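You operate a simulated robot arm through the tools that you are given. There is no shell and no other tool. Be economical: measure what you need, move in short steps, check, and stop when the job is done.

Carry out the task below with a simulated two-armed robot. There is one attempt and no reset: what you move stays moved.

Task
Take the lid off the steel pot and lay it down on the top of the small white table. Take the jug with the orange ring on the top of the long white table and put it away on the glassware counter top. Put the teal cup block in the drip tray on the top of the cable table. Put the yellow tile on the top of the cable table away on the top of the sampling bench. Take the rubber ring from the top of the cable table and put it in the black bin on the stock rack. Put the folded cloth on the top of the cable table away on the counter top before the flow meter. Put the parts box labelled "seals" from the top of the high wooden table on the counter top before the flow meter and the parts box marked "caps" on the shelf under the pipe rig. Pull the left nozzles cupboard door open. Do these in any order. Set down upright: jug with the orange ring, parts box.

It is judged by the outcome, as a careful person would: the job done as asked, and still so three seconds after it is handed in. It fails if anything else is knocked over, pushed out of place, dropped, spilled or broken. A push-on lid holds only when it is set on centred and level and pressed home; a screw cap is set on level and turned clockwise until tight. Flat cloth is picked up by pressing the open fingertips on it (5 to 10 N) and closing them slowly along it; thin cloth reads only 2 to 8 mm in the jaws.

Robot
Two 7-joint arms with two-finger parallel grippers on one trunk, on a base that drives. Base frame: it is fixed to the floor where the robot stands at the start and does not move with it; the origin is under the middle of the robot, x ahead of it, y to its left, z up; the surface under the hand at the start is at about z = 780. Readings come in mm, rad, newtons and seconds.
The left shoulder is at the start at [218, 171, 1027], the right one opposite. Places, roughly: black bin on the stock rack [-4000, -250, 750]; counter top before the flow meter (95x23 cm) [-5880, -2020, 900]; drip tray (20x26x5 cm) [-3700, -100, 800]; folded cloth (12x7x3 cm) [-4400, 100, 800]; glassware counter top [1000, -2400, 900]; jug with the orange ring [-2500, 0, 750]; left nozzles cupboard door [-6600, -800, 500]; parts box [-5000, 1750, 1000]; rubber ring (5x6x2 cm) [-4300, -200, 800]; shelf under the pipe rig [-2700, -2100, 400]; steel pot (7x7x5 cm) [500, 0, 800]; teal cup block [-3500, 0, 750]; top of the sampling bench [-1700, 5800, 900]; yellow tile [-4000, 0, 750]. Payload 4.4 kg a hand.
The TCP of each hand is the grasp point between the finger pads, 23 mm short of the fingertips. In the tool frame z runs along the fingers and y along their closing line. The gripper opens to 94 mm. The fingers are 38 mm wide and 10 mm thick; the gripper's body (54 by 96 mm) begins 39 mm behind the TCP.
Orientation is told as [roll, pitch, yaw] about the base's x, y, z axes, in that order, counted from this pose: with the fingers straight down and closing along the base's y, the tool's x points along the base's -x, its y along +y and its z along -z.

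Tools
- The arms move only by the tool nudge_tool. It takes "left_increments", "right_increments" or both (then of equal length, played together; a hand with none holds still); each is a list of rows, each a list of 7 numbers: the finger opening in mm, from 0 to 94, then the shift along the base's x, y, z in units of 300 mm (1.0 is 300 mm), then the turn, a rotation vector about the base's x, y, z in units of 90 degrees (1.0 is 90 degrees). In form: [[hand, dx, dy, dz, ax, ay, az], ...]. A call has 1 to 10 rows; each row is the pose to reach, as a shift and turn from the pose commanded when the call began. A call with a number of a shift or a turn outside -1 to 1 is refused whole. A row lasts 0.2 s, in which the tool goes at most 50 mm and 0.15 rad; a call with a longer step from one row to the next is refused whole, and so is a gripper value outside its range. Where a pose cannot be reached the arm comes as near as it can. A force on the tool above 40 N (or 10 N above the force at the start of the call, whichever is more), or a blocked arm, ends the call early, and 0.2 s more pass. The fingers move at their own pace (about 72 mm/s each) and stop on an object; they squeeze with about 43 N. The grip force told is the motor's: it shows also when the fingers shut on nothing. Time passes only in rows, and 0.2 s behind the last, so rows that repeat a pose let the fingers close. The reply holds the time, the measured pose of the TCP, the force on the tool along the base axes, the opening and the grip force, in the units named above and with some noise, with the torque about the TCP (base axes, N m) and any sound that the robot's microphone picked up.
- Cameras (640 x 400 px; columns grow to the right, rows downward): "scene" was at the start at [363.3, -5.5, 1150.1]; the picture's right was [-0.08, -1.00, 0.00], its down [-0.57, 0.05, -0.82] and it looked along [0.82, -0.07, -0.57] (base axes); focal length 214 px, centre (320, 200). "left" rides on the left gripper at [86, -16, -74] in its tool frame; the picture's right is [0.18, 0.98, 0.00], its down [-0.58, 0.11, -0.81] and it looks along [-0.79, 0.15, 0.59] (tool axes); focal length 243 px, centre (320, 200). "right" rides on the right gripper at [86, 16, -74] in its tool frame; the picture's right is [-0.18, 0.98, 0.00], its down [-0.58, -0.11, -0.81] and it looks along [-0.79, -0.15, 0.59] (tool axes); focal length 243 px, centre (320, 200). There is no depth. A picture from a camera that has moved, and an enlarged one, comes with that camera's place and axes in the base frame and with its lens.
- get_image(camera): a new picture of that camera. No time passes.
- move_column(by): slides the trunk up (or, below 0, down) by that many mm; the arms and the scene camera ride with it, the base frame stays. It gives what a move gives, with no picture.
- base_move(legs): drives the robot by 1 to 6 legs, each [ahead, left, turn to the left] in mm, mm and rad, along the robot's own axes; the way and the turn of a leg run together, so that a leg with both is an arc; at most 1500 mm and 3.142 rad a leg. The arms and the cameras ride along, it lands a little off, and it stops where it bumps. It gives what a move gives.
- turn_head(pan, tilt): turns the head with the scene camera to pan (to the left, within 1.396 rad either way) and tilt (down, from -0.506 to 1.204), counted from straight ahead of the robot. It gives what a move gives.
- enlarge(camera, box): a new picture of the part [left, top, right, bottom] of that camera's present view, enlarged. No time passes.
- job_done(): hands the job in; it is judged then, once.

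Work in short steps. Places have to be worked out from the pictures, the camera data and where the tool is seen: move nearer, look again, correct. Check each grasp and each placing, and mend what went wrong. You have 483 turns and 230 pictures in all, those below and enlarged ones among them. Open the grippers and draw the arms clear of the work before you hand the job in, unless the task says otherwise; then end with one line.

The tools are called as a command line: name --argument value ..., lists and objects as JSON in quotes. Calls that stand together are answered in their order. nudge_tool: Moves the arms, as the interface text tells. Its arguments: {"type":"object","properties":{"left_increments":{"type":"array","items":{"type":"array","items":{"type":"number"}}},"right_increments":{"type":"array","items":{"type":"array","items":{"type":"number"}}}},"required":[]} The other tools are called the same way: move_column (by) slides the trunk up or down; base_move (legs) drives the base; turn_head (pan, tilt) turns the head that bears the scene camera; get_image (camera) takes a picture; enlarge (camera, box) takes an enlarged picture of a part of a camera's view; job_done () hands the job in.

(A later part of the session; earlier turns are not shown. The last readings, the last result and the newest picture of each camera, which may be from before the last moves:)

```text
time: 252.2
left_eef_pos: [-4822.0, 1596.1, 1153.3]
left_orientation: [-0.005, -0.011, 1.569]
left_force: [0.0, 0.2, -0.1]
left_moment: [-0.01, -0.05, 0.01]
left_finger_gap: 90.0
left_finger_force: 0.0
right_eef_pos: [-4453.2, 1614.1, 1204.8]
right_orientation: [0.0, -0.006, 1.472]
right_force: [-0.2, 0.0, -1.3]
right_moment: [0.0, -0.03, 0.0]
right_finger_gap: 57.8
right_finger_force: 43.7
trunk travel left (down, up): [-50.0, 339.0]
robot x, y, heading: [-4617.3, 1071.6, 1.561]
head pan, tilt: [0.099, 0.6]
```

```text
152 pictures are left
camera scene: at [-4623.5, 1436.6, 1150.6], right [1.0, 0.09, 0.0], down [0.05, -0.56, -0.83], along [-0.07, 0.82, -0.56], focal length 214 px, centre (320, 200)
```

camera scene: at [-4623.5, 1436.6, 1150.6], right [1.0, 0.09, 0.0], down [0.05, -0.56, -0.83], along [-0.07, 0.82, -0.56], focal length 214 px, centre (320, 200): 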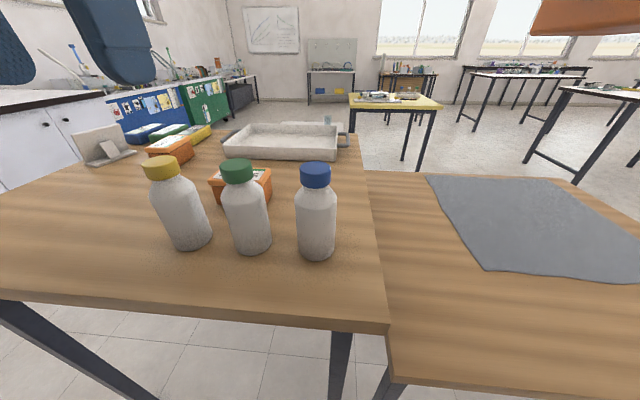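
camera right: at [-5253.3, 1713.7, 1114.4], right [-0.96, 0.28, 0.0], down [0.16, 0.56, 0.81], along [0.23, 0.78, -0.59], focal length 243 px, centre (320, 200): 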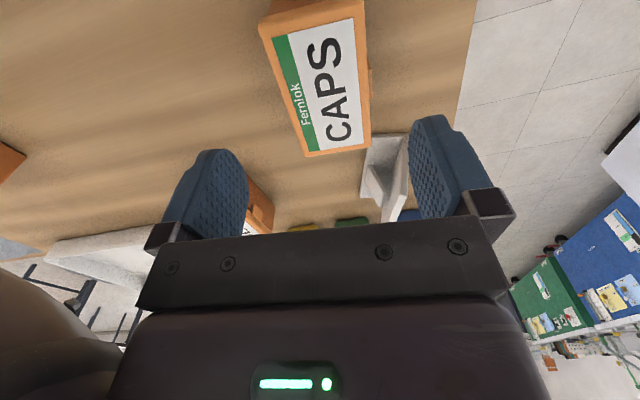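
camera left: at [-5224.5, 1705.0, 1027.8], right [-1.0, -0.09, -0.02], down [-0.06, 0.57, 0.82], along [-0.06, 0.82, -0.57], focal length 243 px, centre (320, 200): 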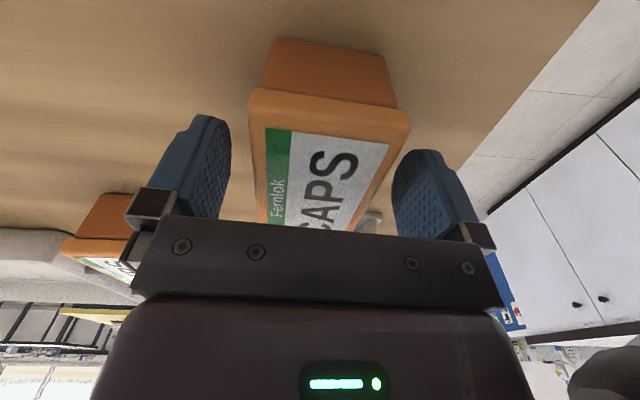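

Turn the left wrist +90° while moving over the SEALS box.

nudge_tool --left_increments '[[80, 0, 0.06, 0, 0, 0, 0.095], [80, 0, 0.12, 0, 0, 0, 0.19], [80, 0, 0.18, 0, 0, 0, 0.285], [80, 0, 0.24, 0, 0, 0, 0.38], [80, 0, 0.3, 0, 0, 0, 0.475], [80, 0, 0.36, 0, 0, 0, 0.57], [80, 0, 0.42, 0, 0, 0, 0.665], [80, 0, 0.48, 0, 0, 0, 0.76], [80, 0, 0.54, 0, 0, 0, 0.855], [80, 0.005, 0.62, 0, 0, 0, 0.95]]'

get_image --camera "left"

get_image --camera "scene"

```text
time: 254.4
left_eef_pos: [-4819.6, 1783.1, 1153.0]
left_orientation: [-0.006, -0.013, 3.065]
left_force: [0.5, -0.4, -0.2]
left_moment: [-0.03, 0.03, 0.01]
left_finger_gap: 79.9
left_finger_force: 0.1
right_eef_pos: [-4453.4, 1615.4, 1204.0]
right_orientation: [0.001, -0.007, 1.472]
right_force: [0.0, 0.4, -1.4]
right_moment: [0.01, -0.04, 0.01]
right_finger_gap: 57.5
right_finger_force: 43.3
trunk travel left (down, up): [-50.0, 339.0]
robot x, y, heading: [-4621.7, 1077.2, 1.564]
head pan, tilt: [0.099, 0.6]
```

```text
151 pictures are left
camera left: at [-4730.2, 1792.3, 1225.4], right [0.11, -0.99, -0.01], down [-0.58, -0.07, 0.81], along [-0.81, -0.08, -0.58], focal length 243 px, centre (320, 200)
```

left: 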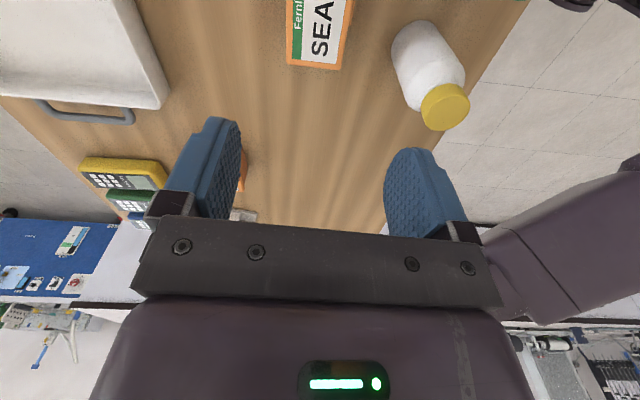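

```text
150 pictures are left
camera scene: at [-4623.3, 1437.1, 1150.3], right [1.0, 0.09, 0.0], down [0.05, -0.56, -0.82], along [-0.07, 0.82, -0.57], focal length 214 px, centre (320, 200)
```

scene: 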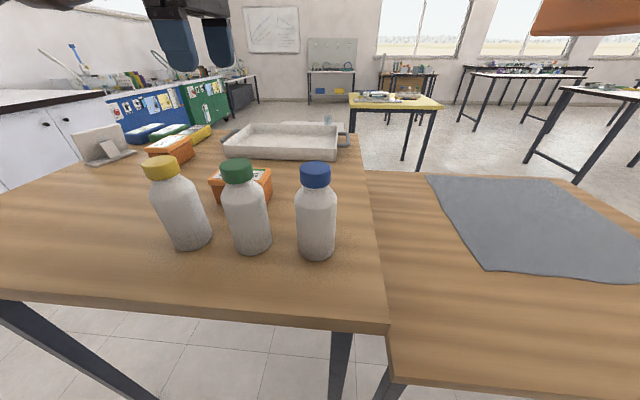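

Good alignment. Finish the turn and descend to z ≈ 1000, then check.

nudge_tool --left_increments '[[80, 0, 0.005, -0.1, 0, 0, 0.03], [80, 0, 0.01, -0.2, 0, 0, 0.05], [80, 0, 0.01, -0.3, 0, 0, 0.05], [80, 0, 0.01, -0.4, 0, 0, 0.05], [80, 0, 0.01, -0.5, 0, 0, 0.05]]'

get_image --camera "left"

get_image --camera "scene"

```text
time: 255.6
left_eef_pos: [-4819.6, 1784.2, 1002.5]
left_orientation: [-0.007, -0.012, 3.14]
left_force: [-0.6, 0.0, -0.3]
left_moment: [-0.01, -0.02, -0.01]
left_finger_gap: 79.9
left_finger_force: 0.0
right_eef_pos: [-4452.8, 1615.1, 1203.8]
right_orientation: [0.001, -0.005, 1.474]
right_force: [-0.6, 0.5, -1.8]
right_moment: [-0.01, -0.01, 0.04]
right_finger_gap: 57.9
right_finger_force: 43.0
trunk travel left (down, up): [-50.0, 339.0]
robot x, y, heading: [-4619.9, 1071.5, 1.565]
head pan, tilt: [0.099, 0.6]
```

```text
149 pictures are left
camera left: at [-4731.6, 1800.9, 1075.3], right [0.18, -0.98, -0.01], down [-0.57, -0.11, 0.81], along [-0.8, -0.14, -0.58], focal length 243 px, centre (320, 200)
```

left: 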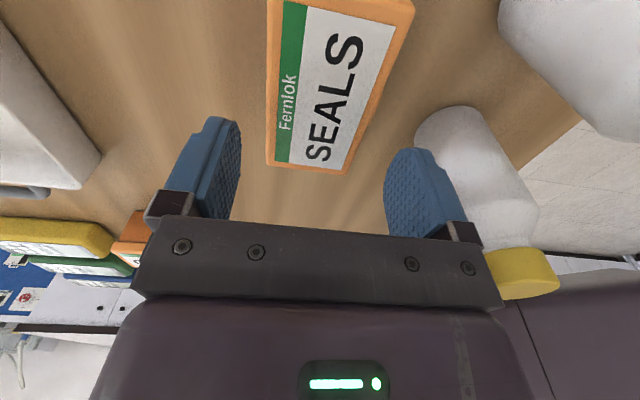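

```text
148 pictures are left
camera scene: at [-4623.7, 1437.2, 1150.2], right [1.0, 0.09, 0.0], down [0.05, -0.56, -0.82], along [-0.07, 0.82, -0.57], focal length 214 px, centre (320, 200)
```

scene: 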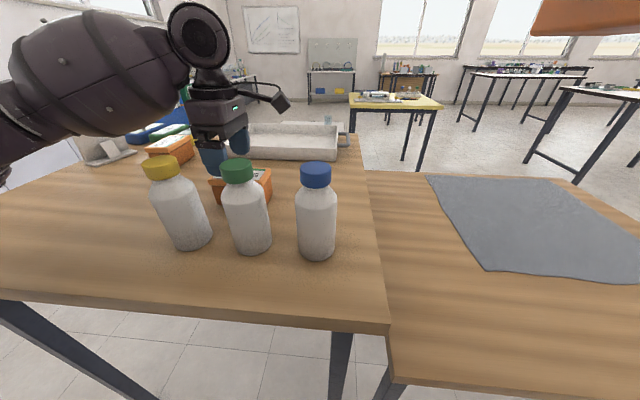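

The forearm may come near the yellow cap if I go lower, so I raise the trunk 90 mm to lift the elbow.

move_column --by 90

nudge_tool --left_increments '[[80, 0, 0, -0.1, 0, 0, 0], [80, 0, 0, -0.2, 0, 0, 0], [80, 0, 0, -0.28, 0, 0, 0]]'

get_image --camera "scene"

```text
time: 256.8
left_eef_pos: [-4820.4, 1787.2, 1087.8]
left_orientation: [-0.003, -0.013, 3.14]
left_force: [-0.3, 0.6, -1.4]
left_moment: [-0.04, -0.06, 0.02]
left_finger_gap: 80.1
left_finger_force: 0.1
right_eef_pos: [-4453.2, 1619.1, 1291.9]
right_orientation: [0.001, -0.002, 1.471]
right_force: [0.7, 0.7, -1.3]
right_moment: [-0.01, -0.01, 0.0]
right_finger_gap: 57.6
right_finger_force: 43.3
trunk travel left (down, up): [-140.0, 249.0]
robot x, y, heading: [-4617.4, 1072.6, 1.558]
head pan, tilt: [0.099, 0.6]
```

```text
time: 257.6
left_eef_pos: [-4818.7, 1785.4, 1009.0]
left_orientation: [-0.006, -0.013, 3.141]
left_force: [0.5, -0.5, -0.2]
left_moment: [0.01, 0.0, 0.03]
left_finger_gap: 80.1
left_finger_force: 0.0
right_eef_pos: [-4453.9, 1615.0, 1293.9]
right_orientation: [0.001, -0.005, 1.471]
right_force: [0.0, 0.1, -1.7]
right_moment: [-0.01, 0.0, 0.02]
right_finger_gap: 57.9
right_finger_force: 43.0
trunk travel left (down, up): [-140.0, 249.0]
robot x, y, heading: [-4615.9, 1072.9, 1.564]
head pan, tilt: [0.099, 0.6]
```

```text
147 pictures are left
camera scene: at [-4624.5, 1350.7, 1263.2], right [1.0, 0.09, 0.0], down [0.05, -0.56, -0.82], along [-0.07, 0.82, -0.57], focal length 214 px, centre (320, 200)
```

scene: 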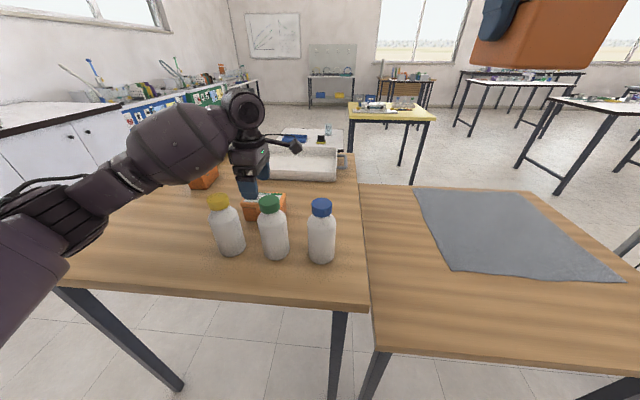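

Clearance improved. Descend to z ≈ 952 and check.

nudge_tool --left_increments '[[80, 0, 0.003, -0.06, 0, 0, 0], [80, 0, 0.003, -0.12, 0, 0, 0], [80, 0, 0.003, -0.16, 0, 0, 0], [80, 0, 0.003, -0.19, 0, 0, 0]]'

enlarge --camera "scene" --box '[150, 120, 350, 270]'

```text
time: 258.6
left_eef_pos: [-4820.1, 1786.3, 951.0]
left_orientation: [-0.007, -0.012, 3.141]
left_force: [0.8, -1.2, 0.5]
left_moment: [0.01, -0.01, 0.0]
left_finger_gap: 80.0
left_finger_force: 0.1
right_eef_pos: [-4453.1, 1614.7, 1294.1]
right_orientation: [0.0, -0.006, 1.472]
right_force: [-0.3, -0.1, -1.4]
right_moment: [0.01, -0.02, -0.01]
right_finger_gap: 57.4
right_finger_force: 42.7
trunk travel left (down, up): [-140.0, 249.0]
robot x, y, heading: [-4618.1, 1071.8, 1.562]
head pan, tilt: [0.099, 0.6]
```

```text
2.67 times, centred on (250, 195) of scene
camera zoom: at [-4624.5, 1350.7, 1263.2], right [1.0, 0.09, 0.0], down [0.05, -0.56, -0.82], along [-0.07, 0.82, -0.57], focal length 572 px, centre (507, 213)
```

zoom: 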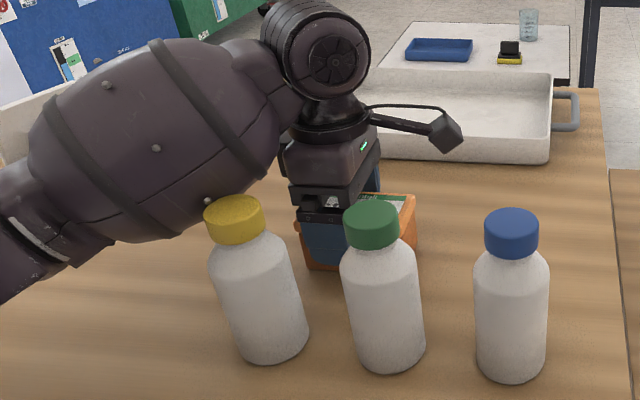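

No contact with the bottles. Close and lift a little.

nudge_tool --left_increments '[[80, 0, 0, -0.015, 0, 0, 0], [0, 0, 0, -0.015, 0, 0, 0], [0, 0, 0, -0.015, 0, 0, 0], [0, 0, 0, -0.015, 0, 0, 0], [0, 0, 0, 0.02, 0, 0, 0], [0, 0, 0, 0.08, 0, 0, 0], [0, 0, 0, 0.16, 0, 0, 0]]'

enlarge --camera "scene" --box '[150, 120, 350, 270]'

```text
time: 260.2
left_eef_pos: [-4818.6, 1785.3, 1002.1]
left_orientation: [-0.008, -0.016, 3.14]
left_force: [-0.7, -0.2, -1.6]
left_moment: [0.01, 0.0, 0.0]
left_finger_gap: 57.6
left_finger_force: 43.1
right_eef_pos: [-4452.6, 1614.2, 1295.7]
right_orientation: [0.0, -0.009, 1.471]
right_force: [0.1, 0.3, -1.3]
right_moment: [0.01, 0.0, 0.05]
right_finger_gap: 57.9
right_finger_force: 43.1
trunk travel left (down, up): [-140.0, 249.0]
robot x, y, heading: [-4621.7, 1070.9, 1.563]
head pan, tilt: [0.099, 0.6]
```

```text
2.67 times, centred on (250, 195) of scene
camera zoom: at [-4624.3, 1349.7, 1263.6], right [1.0, 0.09, 0.0], down [0.05, -0.56, -0.83], along [-0.07, 0.82, -0.56], focal length 572 px, centre (507, 213)
```

zoom: 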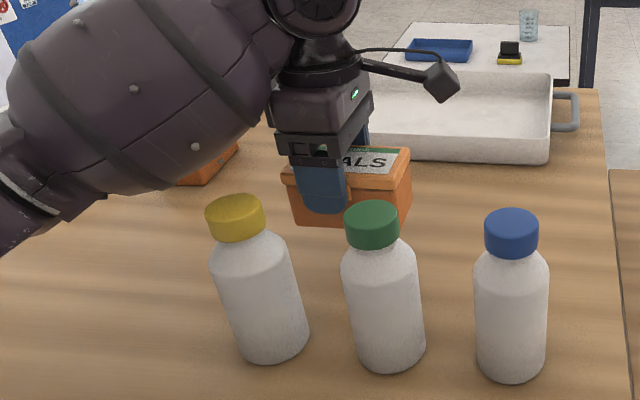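

Held. Raise it well above the bottles and draw back.

nudge_tool --left_increments '[[0, 0, 0, 0.15, 0, 0, 0], [0, 0, 0, 0.3, 0, 0, 0], [0, 0, 0, 0.45, 0, 0, 0], [0, 0, 0, 0.6, 0, 0, 0], [0, 0, 0, 0.7, 0, 0, 0], [0, 0, -0.12, 0.7, 0, 0, 0], [0, 0, -0.24, 0.7, 0, 0, 0], [0, 0, -0.36, 0.7, 0, 0, 0], [0, 0, -0.48, 0.7, 0, 0, 0], [0, 0, -0.6, 0.7, 0, 0, 0]]'

base_move --legs '[[-200, 0, 0]]'

get_image --camera "scene"

```text
time: 262.4
left_eef_pos: [-4820.9, 1604.7, 1211.1]
left_orientation: [-0.006, -0.015, 3.139]
left_force: [-0.3, -0.3, -1.7]
left_moment: [0.01, 0.01, 0.0]
left_finger_gap: 57.5
left_finger_force: 42.9
right_eef_pos: [-4453.5, 1613.1, 1295.0]
right_orientation: [-0.001, -0.008, 1.47]
right_force: [-0.1, -0.2, -1.1]
right_moment: [0.0, -0.01, 0.03]
right_finger_gap: 57.7
right_finger_force: 43.6
trunk travel left (down, up): [-140.0, 249.0]
robot x, y, heading: [-4619.3, 1073.0, 1.559]
head pan, tilt: [0.099, 0.6]
```

```text
time: 264.0
left_eef_pos: [-4821.1, 1409.3, 1208.5]
left_orientation: [-0.005, -0.014, 3.139]
left_force: [0.6, -0.2, -1.9]
left_moment: [0.03, 0.03, -0.02]
left_finger_gap: 57.5
left_finger_force: 43.1
right_eef_pos: [-4454.2, 1417.2, 1294.1]
right_orientation: [0.0, -0.004, 1.474]
right_force: [0.3, -0.2, -1.2]
right_moment: [-0.03, 0.01, 0.01]
right_finger_gap: 57.7
right_finger_force: 42.6
trunk travel left (down, up): [-140.0, 249.0]
robot x, y, heading: [-4621.1, 872.3, 1.562]
head pan, tilt: [0.099, 0.6]
```

```text
144 pictures are left
camera scene: at [-4626.3, 1153.2, 1263.1], right [1.0, 0.09, 0.0], down [0.05, -0.56, -0.83], along [-0.07, 0.82, -0.56], focal length 214 px, centre (320, 200)
```

scene: 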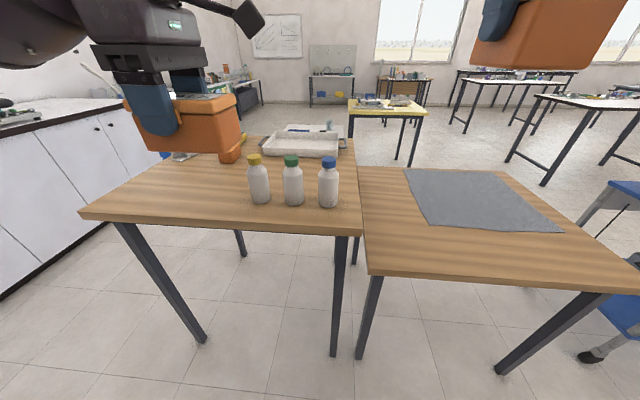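

Both boxes held. I drive around toward the flow meter counter, turn to face -y, and look.

base_move --legs '[[0, 800, 0], [0, 0, 1.57], [0, 0, 1.57], [1300, 0, 0]]'

turn_head --pan 0 --tilt 0.4

get_image --camera "scene"

```text
time: 285.2
left_eef_pos: [-5172.3, -947.6, 1209.8]
left_orientation: [-0.007, -0.012, 0.033]
left_force: [-0.9, -0.1, -1.8]
left_moment: [-0.01, 0.03, -0.04]
left_finger_gap: 57.5
left_finger_force: 43.2
right_eef_pos: [-5539.2, -968.5, 1295.1]
right_orientation: [0.001, -0.004, -1.633]
right_force: [0.0, 0.5, -1.5]
right_moment: [-0.02, -0.03, 0.03]
right_finger_gap: 57.7
right_finger_force: 42.6
trunk travel left (down, up): [-140.0, 249.0]
robot x, y, heading: [-5394.6, -419.7, -1.546]
head pan, tilt: [0.099, 0.6]
```

```text
time: 286.0
left_eef_pos: [-5172.3, -947.4, 1210.4]
left_orientation: [-0.007, -0.015, 0.033]
left_force: [0.1, 0.3, -1.1]
left_moment: [0.02, -0.01, -0.02]
left_finger_gap: 57.4
left_finger_force: 42.7
right_eef_pos: [-5539.8, -967.9, 1294.7]
right_orientation: [0.0, -0.005, -1.635]
right_force: [0.4, 0.1, -1.6]
right_moment: [0.0, 0.03, 0.01]
right_finger_gap: 57.7
right_finger_force: 42.6
trunk travel left (down, up): [-140.0, 249.0]
robot x, y, heading: [-5389.3, -421.9, -1.546]
head pan, tilt: [0.0, 0.4]
```

```text
143 pictures are left
camera scene: at [-5384.5, -700.0, 1281.4], right [-1.0, -0.03, 0.0], down [-0.01, 0.39, -0.92], along [0.02, -0.92, -0.39], focal length 214 px, centre (320, 200)
```

scene: 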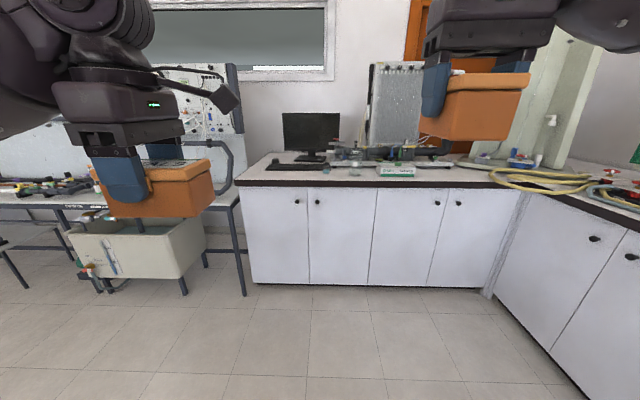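

enlarge --camera "scene" --box '[230, 90, 510, 250]'

enlarge --camera "scene" --box '[480, 130, 640, 250]'

```text
2.29 times, centred on (370, 170) of scene
camera zoom: at [-5384.5, -700.0, 1281.4], right [-1.0, -0.03, 0.0], down [-0.01, 0.39, -0.92], along [0.02, -0.92, -0.39], focal length 490 px, centre (206, 269)
```

zoom: 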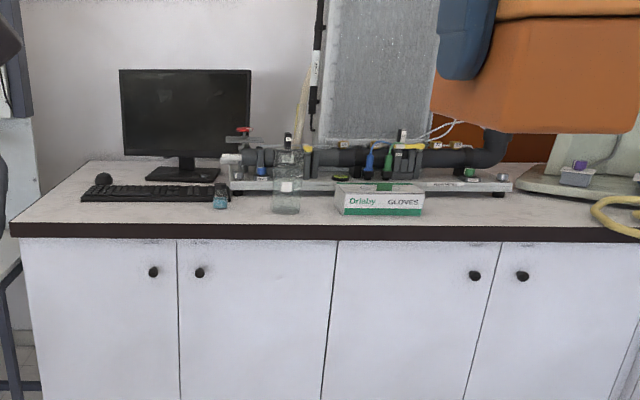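

```text
3.33 times, centred on (560, 190) of scene
camera zoom: at [-5384.5, -700.0, 1281.4], right [-1.0, -0.03, 0.0], down [-0.01, 0.39, -0.92], along [0.02, -0.92, -0.39], focal length 715 px, centre (-480, 233)
```

zoom: 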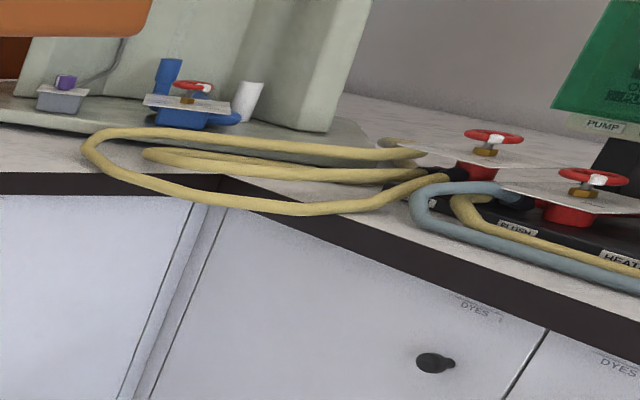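

Free spot between the glove box and the right end, about [-6020, -2010]. I drive to [-5990, -1290] and turn slightly right so that the spot lies to my left.

base_move --legs '[[870, -580, 0], [0, 0, -0.3]]'

turn_head --pan 0.2 --tilt 0.6

get_image --camera "scene"

```text
time: 292.5
left_eef_pos: [-5904.2, -1869.0, 1209.9]
left_orientation: [-0.008, -0.013, -0.277]
left_force: [-0.5, 0.2, -1.2]
left_moment: [-0.03, -0.03, 0.01]
left_finger_gap: 57.7
left_finger_force: 43.2
right_eef_pos: [-6259.0, -1778.5, 1293.8]
right_orientation: [0.003, -0.007, -1.944]
right_force: [0.3, -0.1, -1.1]
right_moment: [-0.01, 0.01, 0.02]
right_finger_gap: 57.7
right_finger_force: 43.2
trunk travel left (down, up): [-140.0, 249.0]
robot x, y, heading: [-5952.0, -1301.7, -1.85]
head pan, tilt: [0.0, 0.4]
```

```text
time: 293.3
left_eef_pos: [-5903.1, -1870.0, 1209.9]
left_orientation: [-0.008, -0.014, -0.275]
left_force: [0.0, 1.2, -1.2]
left_moment: [0.03, -0.01, -0.01]
left_finger_gap: 57.5
left_finger_force: 43.3
right_eef_pos: [-6259.0, -1778.8, 1294.4]
right_orientation: [0.0, -0.005, -1.941]
right_force: [1.3, -0.1, -1.8]
right_moment: [0.04, -0.01, -0.01]
right_finger_gap: 57.7
right_finger_force: 42.7
trunk travel left (down, up): [-140.0, 249.0]
robot x, y, heading: [-5948.4, -1300.3, -1.851]
head pan, tilt: [0.201, 0.6]
```

```text
140 pictures are left
camera scene: at [-6011.4, -1568.2, 1263.3], right [-1.0, 0.08, 0.0], down [0.05, 0.56, -0.83], along [-0.07, -0.82, -0.56], focal length 214 px, centre (320, 200)
```

scene: 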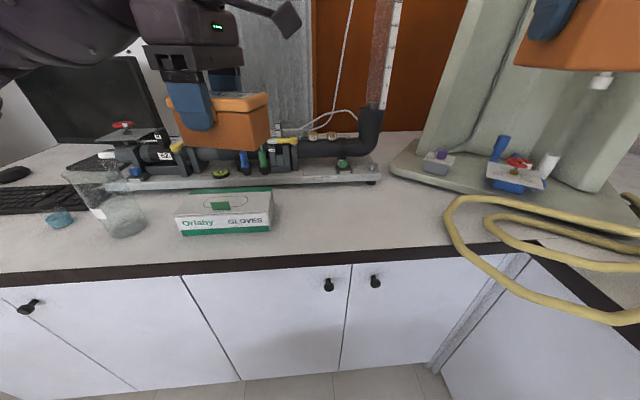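

I raise the trunk another 100 mm for elbow clearance above the glove box and move a bit closer.

move_column --by 100

base_move --legs '[[103, -35, 0]]'

```text
time: 294.6
left_eef_pos: [-5903.3, -1870.0, 1308.5]
left_orientation: [-0.004, -0.013, -0.275]
left_force: [-0.2, -0.4, -3.2]
left_moment: [0.01, 0.01, 0.01]
left_finger_gap: 57.8
left_finger_force: 43.2
right_eef_pos: [-6258.7, -1781.3, 1393.3]
right_orientation: [0.0, -0.002, -1.942]
right_force: [0.0, -1.1, -2.0]
right_moment: [0.02, -0.02, -0.02]
right_finger_gap: 57.9
right_finger_force: 42.6
trunk travel left (down, up): [-240.0, 149.0]
robot x, y, heading: [-5955.0, -1304.8, -1.851]
head pan, tilt: [0.201, 0.6]
```

```text
time: 295.8
left_eef_pos: [-5965.7, -1958.7, 1310.2]
left_orientation: [-0.007, -0.013, -0.275]
left_force: [0.0, -0.4, -2.1]
left_moment: [-0.01, -0.02, 0.01]
left_finger_gap: 57.6
left_finger_force: 43.5
right_eef_pos: [-6320.9, -1867.0, 1394.9]
right_orientation: [0.0, -0.008, -1.943]
right_force: [-0.4, -0.3, -2.2]
right_moment: [0.03, -0.01, -0.01]
right_finger_gap: 57.9
right_finger_force: 42.0
trunk travel left (down, up): [-240.0, 149.0]
robot x, y, heading: [-6015.6, -1389.2, -1.852]
head pan, tilt: [0.201, 0.6]
```

Move over the spot and descend to z ≈ 1030.

nudge_tool --left_increments '[[0, -0.14, -0.05, 0, 0, 0, 0.06], [0, -0.28, -0.1, 0, 0, 0, 0.12], [0, -0.415, -0.155, -0.05, 0, 0, 0.175], [0, -0.415, -0.155, -0.2, 0, 0, 0.175], [0, -0.415, -0.155, -0.36, 0, 0, 0.175], [0, -0.415, -0.155, -0.52, 0, 0, 0.175], [0, -0.415, -0.155, -0.68, 0, 0, 0.175], [0, -0.415, -0.155, -0.82, 0, 0, 0.175], [0, -0.415, -0.155, -0.93, 0, 0, 0.175]]'

get_image --camera "scene"

```text
time: 297.8
left_eef_pos: [-6089.9, -2005.2, 1030.9]
left_orientation: [-0.007, -0.014, 0.0]
left_force: [0.4, -0.2, -1.8]
left_moment: [0.02, -0.03, -0.03]
left_finger_gap: 57.7
left_finger_force: 42.9
right_eef_pos: [-6320.7, -1867.0, 1395.5]
right_orientation: [0.001, -0.006, -1.943]
right_force: [0.5, -1.1, -2.3]
right_moment: [0.03, -0.01, 0.01]
right_finger_gap: 57.5
right_finger_force: 43.3
trunk travel left (down, up): [-240.0, 149.0]
robot x, y, heading: [-6015.8, -1389.9, -1.848]
head pan, tilt: [0.201, 0.6]
```

```text
139 pictures are left
camera scene: at [-6047.6, -1569.7, 1375.2], right [-1.0, 0.08, 0.0], down [0.05, 0.56, -0.82], along [-0.07, -0.82, -0.57], focal length 214 px, centre (320, 200)
```

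scene: 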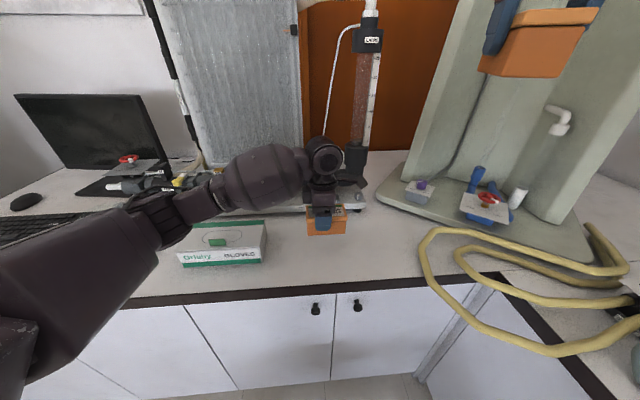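

Clear. Lower to ~945, then in small steps to contact.

nudge_tool --left_increments '[[0, 0, 0, -0.1, 0, 0, 0], [0, 0, 0, -0.2, 0, 0, 0], [0, 0, 0, -0.27, 0, 0, 0], [0, 0, 0, -0.29, 0, 0, 0], [0, 0, 0, -0.305, 0, 0, 0], [0, 0, 0, -0.32, 0, 0, 0]]'

enlarge --camera "scene" --box '[160, 120, 440, 300]'

```text
time: 299.1
left_eef_pos: [-6090.7, -2005.5, 947.9]
left_orientation: [-0.017, -0.005, -0.001]
left_force: [6.4, 6.6, 25.3]
left_moment: [1.12, -1.12, -0.02]
left_finger_gap: 57.4
left_finger_force: 43.0
right_eef_pos: [-6320.5, -1865.3, 1395.5]
right_orientation: [-0.002, -0.008, -1.941]
right_force: [-0.6, -0.5, -0.8]
right_moment: [0.04, -0.03, 0.01]
right_finger_gap: 57.6
right_finger_force: 43.0
trunk travel left (down, up): [-240.0, 149.0]
robot x, y, heading: [-6014.8, -1389.2, -1.854]
head pan, tilt: [0.201, 0.6]
stopped in row 6 (left hand): the force on the tool passed its limit at 43 N (the readings are from after the stop); the commanded pose is now the measured one
```

```text
2.22 times, centred on (300, 210) of scene
camera zoom: at [-6047.0, -1567.3, 1375.7], right [-1.0, 0.08, 0.0], down [0.05, 0.56, -0.83], along [-0.07, -0.82, -0.56], focal length 477 px, centre (364, 178)
```

zoom: 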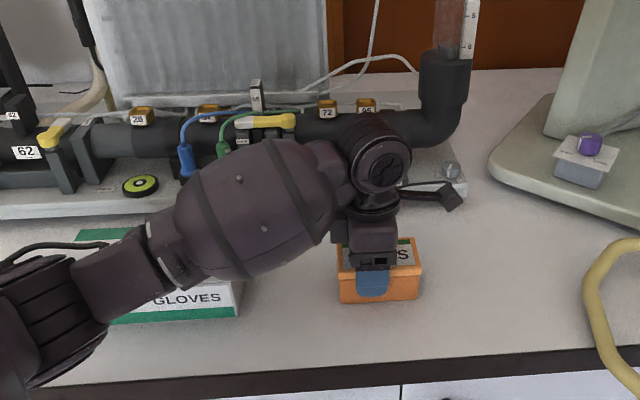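

Contact at TCP ≈ 948. Ease up slightly.

nudge_tool --left_increments '[[0, 0, 0, 0.003, -0.003, 0.006, 0], [0, 0, 0, 0.007, -0.003, 0.006, 0]]'

```text
time: 299.7
left_eef_pos: [-6089.6, -2006.2, 948.6]
left_orientation: [-0.022, 0.002, 0.0]
left_force: [2.0, -0.4, 26.3]
left_moment: [0.82, -1.2, -0.04]
left_finger_gap: 57.5
left_finger_force: 42.8
right_eef_pos: [-6320.7, -1864.8, 1396.2]
right_orientation: [0.001, -0.01, -1.942]
right_force: [-0.1, 0.6, -1.2]
right_moment: [0.03, 0.03, -0.02]
right_finger_gap: 57.9
right_finger_force: 42.8
trunk travel left (down, up): [-240.0, 149.0]
robot x, y, heading: [-6018.1, -1388.8, -1.853]
head pan, tilt: [0.201, 0.6]
```

The contact is at one corner; I level the box: a small turn (+x, −y) and raise.

nudge_tool --left_increments '[[0, 0, 0, 0.01, 0.01, -0.01, 0], [0, 0, 0, 0.015, 0.015, -0.015, 0]]'

```text
time: 300.3
left_eef_pos: [-6090.7, -2006.0, 948.6]
left_orientation: [0.006, -0.022, -0.001]
left_force: [-2.9, -2.1, 7.6]
left_moment: [-0.32, 0.7, -0.01]
left_finger_gap: 57.7
left_finger_force: 43.1
right_eef_pos: [-6321.2, -1866.3, 1394.5]
right_orientation: [0.0, -0.007, -1.943]
right_force: [-0.1, -0.9, -1.8]
right_moment: [0.01, -0.01, 0.02]
right_finger_gap: 57.5
right_finger_force: 42.7
trunk travel left (down, up): [-240.0, 149.0]
robot x, y, heading: [-6014.3, -1389.5, -1.858]
head pan, tilt: [0.201, 0.6]
```

Light contact, nearly level. Open and rise.

nudge_tool --left_increments '[[60, 0, 0, 0, 0, 0.005, 0], [80, 0, 0, 0, 0, 0.005, 0], [90, 0, 0, 0, 0, 0.005, 0], [90, 0, 0, 0.1, 0, 0.005, 0], [90, 0, 0, 0.25, 0, 0.005, 0], [90, 0, 0, 0.4, 0, 0.005, 0], [90, 0, 0, 0.55, 0, 0.005, 0], [90, 0, 0, 0.7, 0, 0.005, 0], [90, 0, 0, 0.85, 0, 0.005, 0], [90, 0, 0, 1.0, 0, 0.005, 0]]'

get_image --camera "scene"

```text
time: 302.5
left_eef_pos: [-6090.1, -2006.6, 1251.9]
left_orientation: [0.003, -0.015, -0.001]
left_force: [0.2, -0.2, -0.2]
left_moment: [-0.01, -0.01, 0.01]
left_finger_gap: 90.0
left_finger_force: 0.0
right_eef_pos: [-6320.5, -1864.9, 1394.9]
right_orientation: [0.002, -0.007, -1.943]
right_force: [0.1, 0.0, -1.4]
right_moment: [-0.05, -0.02, 0.04]
right_finger_gap: 57.7
right_finger_force: 43.2
trunk travel left (down, up): [-240.0, 149.0]
robot x, y, heading: [-6018.5, -1384.7, -1.856]
head pan, tilt: [0.201, 0.6]
```

```text
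137 pictures are left
camera scene: at [-6047.5, -1567.9, 1375.6], right [-1.0, 0.08, 0.0], down [0.05, 0.56, -0.83], along [-0.07, -0.82, -0.56], focal length 214 px, centre (320, 200)
```

scene: 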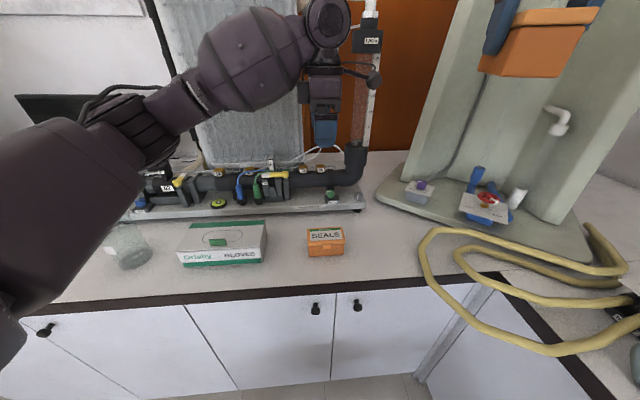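

SEALS stands upright. I retract the left arm (turning the wrist back), then back off and head to the pipe rig.

nudge_tool --left_increments '[[94, 0.05, 0.02, 0, 0, 0, -0.09], [94, 0.1, 0.04, 0, 0, 0, -0.18], [94, 0.15, 0.06, 0, 0, 0, -0.27], [94, 0.2, 0.08, 0, 0, 0, -0.36], [94, 0.25, 0.1, 0, 0, 0, -0.45], [94, 0.3, 0.12, 0, 0, 0, -0.54], [94, 0.35, 0.14, 0, 0, 0, -0.63], [94, 0.4, 0.16, 0, 0, 0, -0.72], [94, 0.45, 0.18, 0, 0, 0, -0.81], [94, 0.47, 0.19, 0, 0, 0, -0.9]]'

base_move --legs '[[-230, 0, 0], [0, 0, 0.28], [0, 1200, 0], [0, 1200, 0], [0, 850, 0]]'

turn_head --pan 0 --tilt 0.6

get_image --camera "scene"

```text
time: 304.7
left_eef_pos: [-5949.7, -1948.1, 1250.5]
left_orientation: [0.003, -0.012, -1.418]
left_force: [-0.2, 0.1, 0.1]
left_moment: [-0.01, 0.02, 0.02]
left_finger_gap: 94.1
left_finger_force: 0.0
right_eef_pos: [-6320.4, -1865.9, 1394.6]
right_orientation: [0.001, -0.008, -1.943]
right_force: [0.3, 0.1, -1.5]
right_moment: [-0.02, 0.04, -0.02]
right_finger_gap: 57.4
right_finger_force: 43.1
trunk travel left (down, up): [-240.0, 149.0]
robot x, y, heading: [-6013.4, -1390.5, -1.849]
head pan, tilt: [0.201, 0.6]
```

```text
time: 335.6
left_eef_pos: [-2477.2, -1664.5, 1249.1]
left_orientation: [0.003, -0.014, -1.128]
left_force: [-0.3, -0.7, 0.9]
left_moment: [-0.03, -0.02, -0.01]
left_finger_gap: 94.1
left_finger_force: 0.2
right_eef_pos: [-2857.8, -1688.9, 1394.4]
right_orientation: [0.001, -0.007, -1.655]
right_force: [-0.3, 0.2, -2.1]
right_moment: [0.03, 0.04, 0.01]
right_finger_gap: 57.5
right_finger_force: 42.8
trunk travel left (down, up): [-240.0, 149.0]
robot x, y, heading: [-2697.8, -1145.7, -1.564]
head pan, tilt: [0.201, 0.6]
```

```text
time: 336.3
left_eef_pos: [-2477.1, -1662.9, 1249.3]
left_orientation: [0.004, -0.013, -1.128]
left_force: [-0.5, -0.2, -0.2]
left_moment: [0.0, 0.03, 0.01]
left_finger_gap: 93.9
left_finger_force: 0.1
right_eef_pos: [-2857.0, -1689.8, 1394.7]
right_orientation: [0.0, -0.004, -1.657]
right_force: [0.1, -1.1, -1.9]
right_moment: [-0.02, -0.01, 0.05]
right_finger_gap: 57.5
right_finger_force: 42.7
trunk travel left (down, up): [-240.0, 149.0]
robot x, y, heading: [-2696.7, -1145.4, -1.571]
head pan, tilt: [0.0, 0.6]
```

```text
136 pictures are left
camera scene: at [-2696.5, -1328.1, 1375.3], right [-1.0, 0.0, 0.0], down [0.0, 0.56, -0.83], along [0.0, -0.83, -0.56], focal length 214 px, centre (320, 200)
```

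scene: 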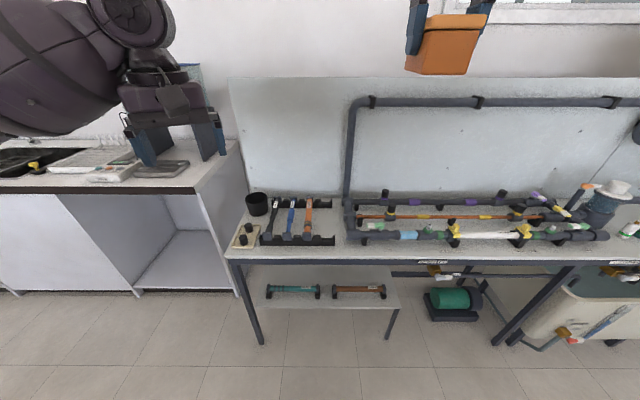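

The shelf sits low under the left part of the rig table, with two tools on it. I lower the trunk for a better look underneath.

move_column --by -235

turn_head --pan 0 --tilt 0.75

get_image --camera "scene"

enlarge --camera "scene" --box '[190, 150, 450, 330]'

```text
time: 338.7
left_eef_pos: [-2478.1, -1664.4, 1016.0]
left_orientation: [0.004, -0.015, -1.128]
left_force: [-0.8, 0.1, -0.3]
left_moment: [-0.04, 0.0, 0.02]
left_finger_gap: 94.1
left_finger_force: 0.0
right_eef_pos: [-2857.8, -1687.7, 1160.2]
right_orientation: [0.002, -0.009, -1.655]
right_force: [-0.1, 0.8, -0.8]
right_moment: [-0.02, 0.03, 0.02]
right_finger_gap: 57.8
right_finger_force: 43.1
trunk travel left (down, up): [-5.0, 384.0]
robot x, y, heading: [-2701.6, -1145.5, -1.569]
head pan, tilt: [0.0, 0.6]
```

```text
time: 339.4
left_eef_pos: [-2478.3, -1663.0, 1015.0]
left_orientation: [0.002, -0.015, -1.127]
left_force: [0.1, 0.3, -0.7]
left_moment: [0.0, -0.03, 0.0]
left_finger_gap: 93.8
left_finger_force: 0.0
right_eef_pos: [-2857.6, -1689.3, 1159.7]
right_orientation: [-0.001, -0.007, -1.657]
right_force: [0.0, 0.1, -2.0]
right_moment: [-0.01, -0.01, 0.02]
right_finger_gap: 57.7
right_finger_force: 43.5
trunk travel left (down, up): [-5.0, 384.0]
robot x, y, heading: [-2695.6, -1144.4, -1.562]
head pan, tilt: [0.0, 0.75]
```

```text
135 pictures are left
camera scene: at [-2695.7, -1529.7, 1085.0], right [-1.0, 0.0, 0.0], down [0.0, 0.68, -0.73], along [0.0, -0.73, -0.68], focal length 214 px, centre (320, 200)
```

scene: 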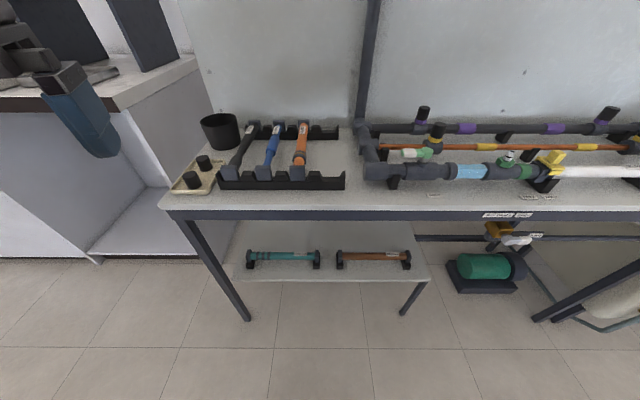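

```text
2.22 times, centred on (320, 240) of scene
camera zoom: at [-2695.7, -1529.7, 1085.0], right [-1.0, 0.0, 0.0], down [0.0, 0.68, -0.73], along [0.0, -0.73, -0.68], focal length 477 px, centre (320, 111)
```

zoom: 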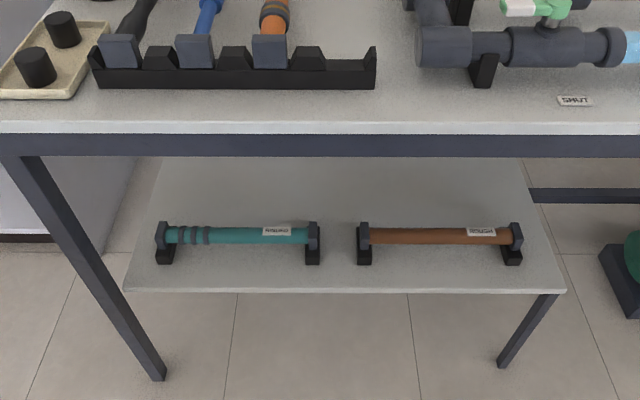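

The shelf is at z ≈ 400 (front y ≈ -1872, tools at y ≈ -1911…-1950, table frame bottom ≈ 742). I need a tilted grip, so I'll set the box on the long white table behind me, regrasp it tilted, and come back.

base_move --legs '[[0, 0, 1.57], [0, 0, 1.565], [270, -110, 0]]'

turn_head --pan -0.15 --tilt 0.75

get_image --camera "scene"

```text
time: 349.1
left_eef_pos: [-2811.7, -354.4, 1015.4]
left_orientation: [0.005, -0.013, 2.015]
left_force: [0.3, -0.6, -0.2]
left_moment: [-0.03, 0.03, 0.02]
left_finger_gap: 94.0
left_finger_force: 0.0
right_eef_pos: [-2432.9, -328.9, 1159.7]
right_orientation: [0.0, -0.006, 1.488]
right_force: [0.2, 0.1, -1.3]
right_moment: [-0.02, 0.0, -0.03]
right_finger_gap: 57.6
right_finger_force: 43.4
trunk travel left (down, up): [-5.0, 384.0]
robot x, y, heading: [-2587.6, -875.0, 1.582]
head pan, tilt: [0.0, 0.75]
```

```text
time: 349.8
left_eef_pos: [-2810.8, -354.8, 1014.9]
left_orientation: [0.001, -0.015, 2.015]
left_force: [-0.1, -0.5, 0.1]
left_moment: [0.02, -0.02, 0.03]
left_finger_gap: 94.1
left_finger_force: 0.2
right_eef_pos: [-2432.0, -329.9, 1160.2]
right_orientation: [0.0, -0.008, 1.486]
right_force: [-0.6, -0.2, -1.7]
right_moment: [-0.01, -0.02, 0.03]
right_finger_gap: 57.6
right_finger_force: 42.6
trunk travel left (down, up): [-5.0, 384.0]
robot x, y, heading: [-2589.5, -875.1, 1.575]
head pan, tilt: [-0.15, 0.75]
```

```text
133 pictures are left
camera scene: at [-2579.2, -486.6, 1085.0], right [0.99, -0.14, 0.0], down [-0.1, -0.67, -0.73], along [0.11, 0.72, -0.68], focal length 214 px, centre (320, 200)
```

scene: 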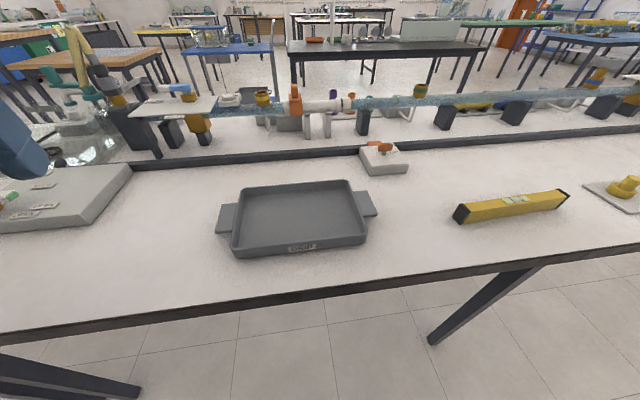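

Free gap at [-2345, -225] on the long table. I bring the box over it and down to ~z 860.

nudge_tool --right_increments '[[0, 0.1, 0.12, 0, 0, 0, 0.02], [0, 0.2, 0.24, 0, 0, 0, 0.04], [0, 0.29, 0.35, -0.05, 0, 0, 0.057], [0, 0.29, 0.35, -0.2, 0, 0, 0.057], [0, 0.29, 0.35, -0.36, 0, 0, 0.057], [0, 0.29, 0.35, -0.52, 0, 0, 0.057], [0, 0.29, 0.35, -0.68, 0, 0, 0.057], [0, 0.29, 0.35, -0.84, 0, 0, 0.057], [0, 0.29, 0.35, -0.98, 0, 0, 0.057]]'

nudge_tool --right_increments '[[0, 0, 0, -0.04, 0, 0, 0], [0, 0, 0, -0.07, 0, 0, 0], [0, 0, 0, -0.085, 0, 0, 0], [0, 0, 0, -0.095, 0, 0, 0], [0, 0, 0, -0.102, 0, 0, 0]]'

get_image --camera "scene"

```text
time: 351.8
left_eef_pos: [-2811.2, -354.7, 1015.1]
left_orientation: [0.005, -0.013, 2.016]
left_force: [0.4, -0.8, -0.1]
left_moment: [0.02, 0.01, 0.0]
left_finger_gap: 94.1
left_finger_force: 0.1
right_eef_pos: [-2344.7, -225.1, 865.1]
right_orientation: [0.002, -0.008, 1.577]
right_force: [0.3, -0.3, -1.4]
right_moment: [-0.03, 0.01, 0.0]
right_finger_gap: 57.6
right_finger_force: 43.0
trunk travel left (down, up): [-5.0, 384.0]
robot x, y, heading: [-2589.2, -876.5, 1.573]
head pan, tilt: [-0.15, 0.75]
```

```text
time: 353.0
left_eef_pos: [-2811.7, -356.2, 1014.6]
left_orientation: [0.005, -0.014, 2.017]
left_force: [0.5, -0.3, 1.1]
left_moment: [0.0, -0.02, -0.01]
left_finger_gap: 94.1
left_finger_force: 0.1
right_eef_pos: [-2345.1, -224.1, 835.8]
right_orientation: [-0.001, -0.006, 1.576]
right_force: [-0.5, 1.1, -1.7]
right_moment: [-0.01, 0.01, 0.0]
right_finger_gap: 57.8
right_finger_force: 43.1
trunk travel left (down, up): [-5.0, 384.0]
robot x, y, heading: [-2591.4, -875.5, 1.575]
head pan, tilt: [-0.15, 0.75]
```

```text
132 pictures are left
camera scene: at [-2579.1, -486.5, 1085.0], right [0.99, -0.14, 0.0], down [-0.1, -0.67, -0.73], along [0.11, 0.72, -0.68], focal length 214 px, centre (320, 200)
```

scene: 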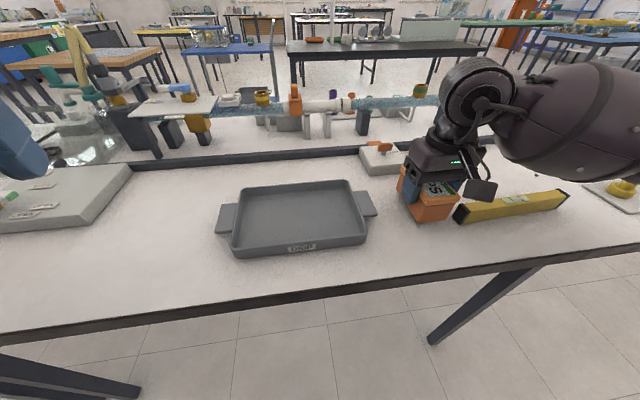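

nudge_tool --right_increments '[[0, 0, 0, -0.007, 0, 0, 0], [0, 0, 0, -0.014, 0, 0, 0], [0, 0, 0, -0.02, 0, 0, 0]]'

```text
time: 353.8
left_eef_pos: [-2811.6, -355.3, 1015.7]
left_orientation: [0.004, -0.014, 2.015]
left_force: [0.0, 0.2, -0.2]
left_moment: [0.03, 0.01, 0.01]
left_finger_gap: 93.8
left_finger_force: 0.1
right_eef_pos: [-2345.2, -224.5, 829.2]
right_orientation: [0.0, -0.007, 1.575]
right_force: [0.0, -0.1, -1.0]
right_moment: [-0.01, 0.01, -0.02]
right_finger_gap: 57.7
right_finger_force: 43.1
trunk travel left (down, up): [-5.0, 384.0]
robot x, y, heading: [-2593.4, -874.9, 1.574]
head pan, tilt: [-0.15, 0.75]
```

nudge_tool --right_increments '[[0, 0, 0, -0.01, 0, 0, 0], [0, 0, 0, -0.018, 0, 0, 0], [0, 0, 0, -0.026, 0, 0, 0]]'

```text
time: 354.6
left_eef_pos: [-2811.7, -355.7, 1015.4]
left_orientation: [0.002, -0.014, 2.015]
left_force: [0.7, -0.7, 0.1]
left_moment: [0.01, -0.01, 0.0]
left_finger_gap: 94.2
left_finger_force: 0.0
right_eef_pos: [-2346.0, -223.8, 823.5]
right_orientation: [0.0, -0.008, 1.576]
right_force: [1.1, 1.9, 12.3]
right_moment: [-0.51, -0.1, 0.03]
right_finger_gap: 57.8
right_finger_force: 43.0
trunk travel left (down, up): [-5.0, 384.0]
robot x, y, heading: [-2592.7, -875.4, 1.573]
head pan, tilt: [-0.15, 0.75]
```

Contact. Now open a little, shift 15 mm toward me and tilt the hand 40° about the closing axis.

nudge_tool --right_increments '[[76, 0, 0, 0.005, 0, 0, 0], [76, 0, 0, 0.005, 0, 0, 0], [76, 0, -0.02, 0.005, 0.09, 0, 0], [76, 0, -0.05, 0.005, 0.18, 0, 0], [76, 0, -0.05, 0.005, 0.27, 0, 0], [76, 0, -0.05, 0.005, 0.36, 0, 0], [76, 0, -0.05, 0.005, 0.444, 0, 0], [76, 0, -0.05, 0.005, 0.444, 0, 0]]'

get_image --camera "scene"

get_image --camera "right"

```text
time: 356.4
left_eef_pos: [-2810.4, -356.2, 1014.8]
left_orientation: [0.004, -0.014, 2.013]
left_force: [0.1, -0.6, -0.8]
left_moment: [-0.01, -0.01, -0.03]
left_finger_gap: 94.0
left_finger_force: 0.1
right_eef_pos: [-2343.6, -224.5, 821.0]
right_orientation: [-0.002, -0.705, 1.576]
right_force: [0.3, 0.3, 0.0]
right_moment: [0.02, 0.03, -0.01]
right_finger_gap: 75.8
right_finger_force: 0.1
right hand out of reach, approached as far as the arm can: row 6, 7, 8
trunk travel left (down, up): [-5.0, 384.0]
robot x, y, heading: [-2592.3, -875.1, 1.571]
head pan, tilt: [-0.15, 0.75]
```

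```text
131 pictures are left
camera scene: at [-2578.6, -487.1, 1085.3], right [0.99, -0.14, 0.0], down [-0.1, -0.67, -0.73], along [0.11, 0.72, -0.68], focal length 214 px, centre (320, 200)
```

scene: 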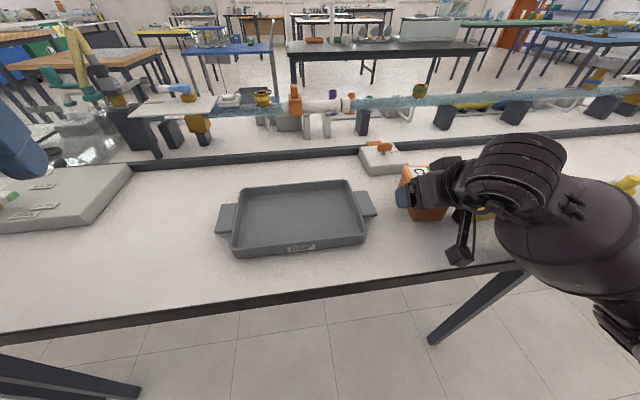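

```text
130 pictures are left
camera right: at [-2360.5, -338.4, 822.0], right [-0.98, 0.14, 0.12], down [0.11, -0.08, 0.99], along [0.14, 0.99, 0.06], focal length 243 px, centre (320, 200)
```

right: 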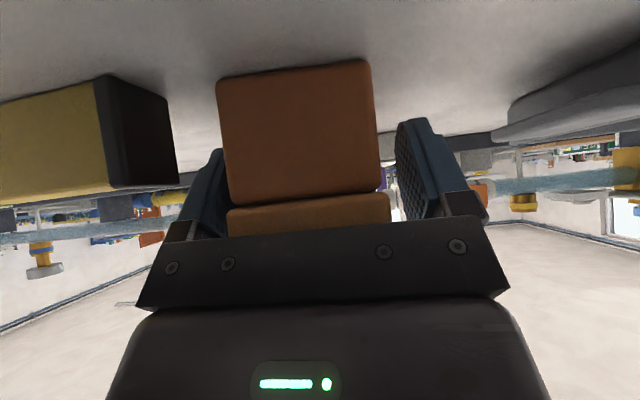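

Tilt reached; the shift did not, so I let the base back up 15 mm to do it.

base_move --legs '[[-15, 0, 0]]'

enlarge --camera "scene" --box '[360, 120, 540, 280]'

```text
time: 357.2
left_eef_pos: [-2812.2, -371.0, 1015.5]
left_orientation: [0.003, -0.014, 2.016]
left_force: [0.5, -0.3, 0.7]
left_moment: [0.0, 0.01, 0.02]
left_finger_gap: 94.1
left_finger_force: 0.1
right_eef_pos: [-2343.8, -238.6, 821.1]
right_orientation: [-0.002, -0.705, 1.578]
right_force: [0.5, 0.2, 0.6]
right_moment: [0.01, 0.01, -0.01]
right_finger_gap: 75.9
right_finger_force: 0.1
trunk travel left (down, up): [-5.0, 384.0]
robot x, y, heading: [-2591.6, -889.2, 1.579]
head pan, tilt: [-0.15, 0.75]
```

```text
2.50 times, centred on (450, 200) of scene
camera zoom: at [-2579.1, -502.1, 1085.3], right [0.99, -0.14, 0.0], down [-0.1, -0.67, -0.73], along [0.11, 0.72, -0.68], focal length 536 px, centre (-5, 200)
```

zoom: 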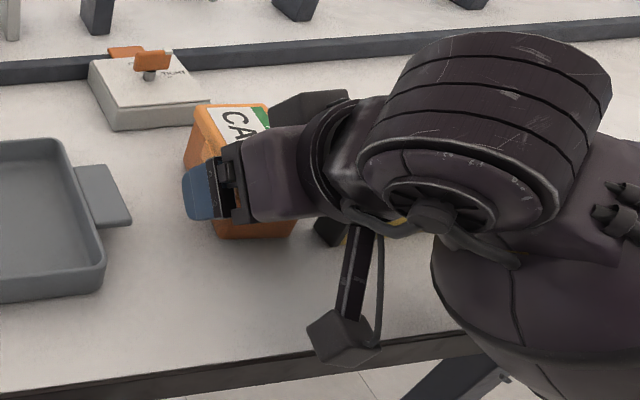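

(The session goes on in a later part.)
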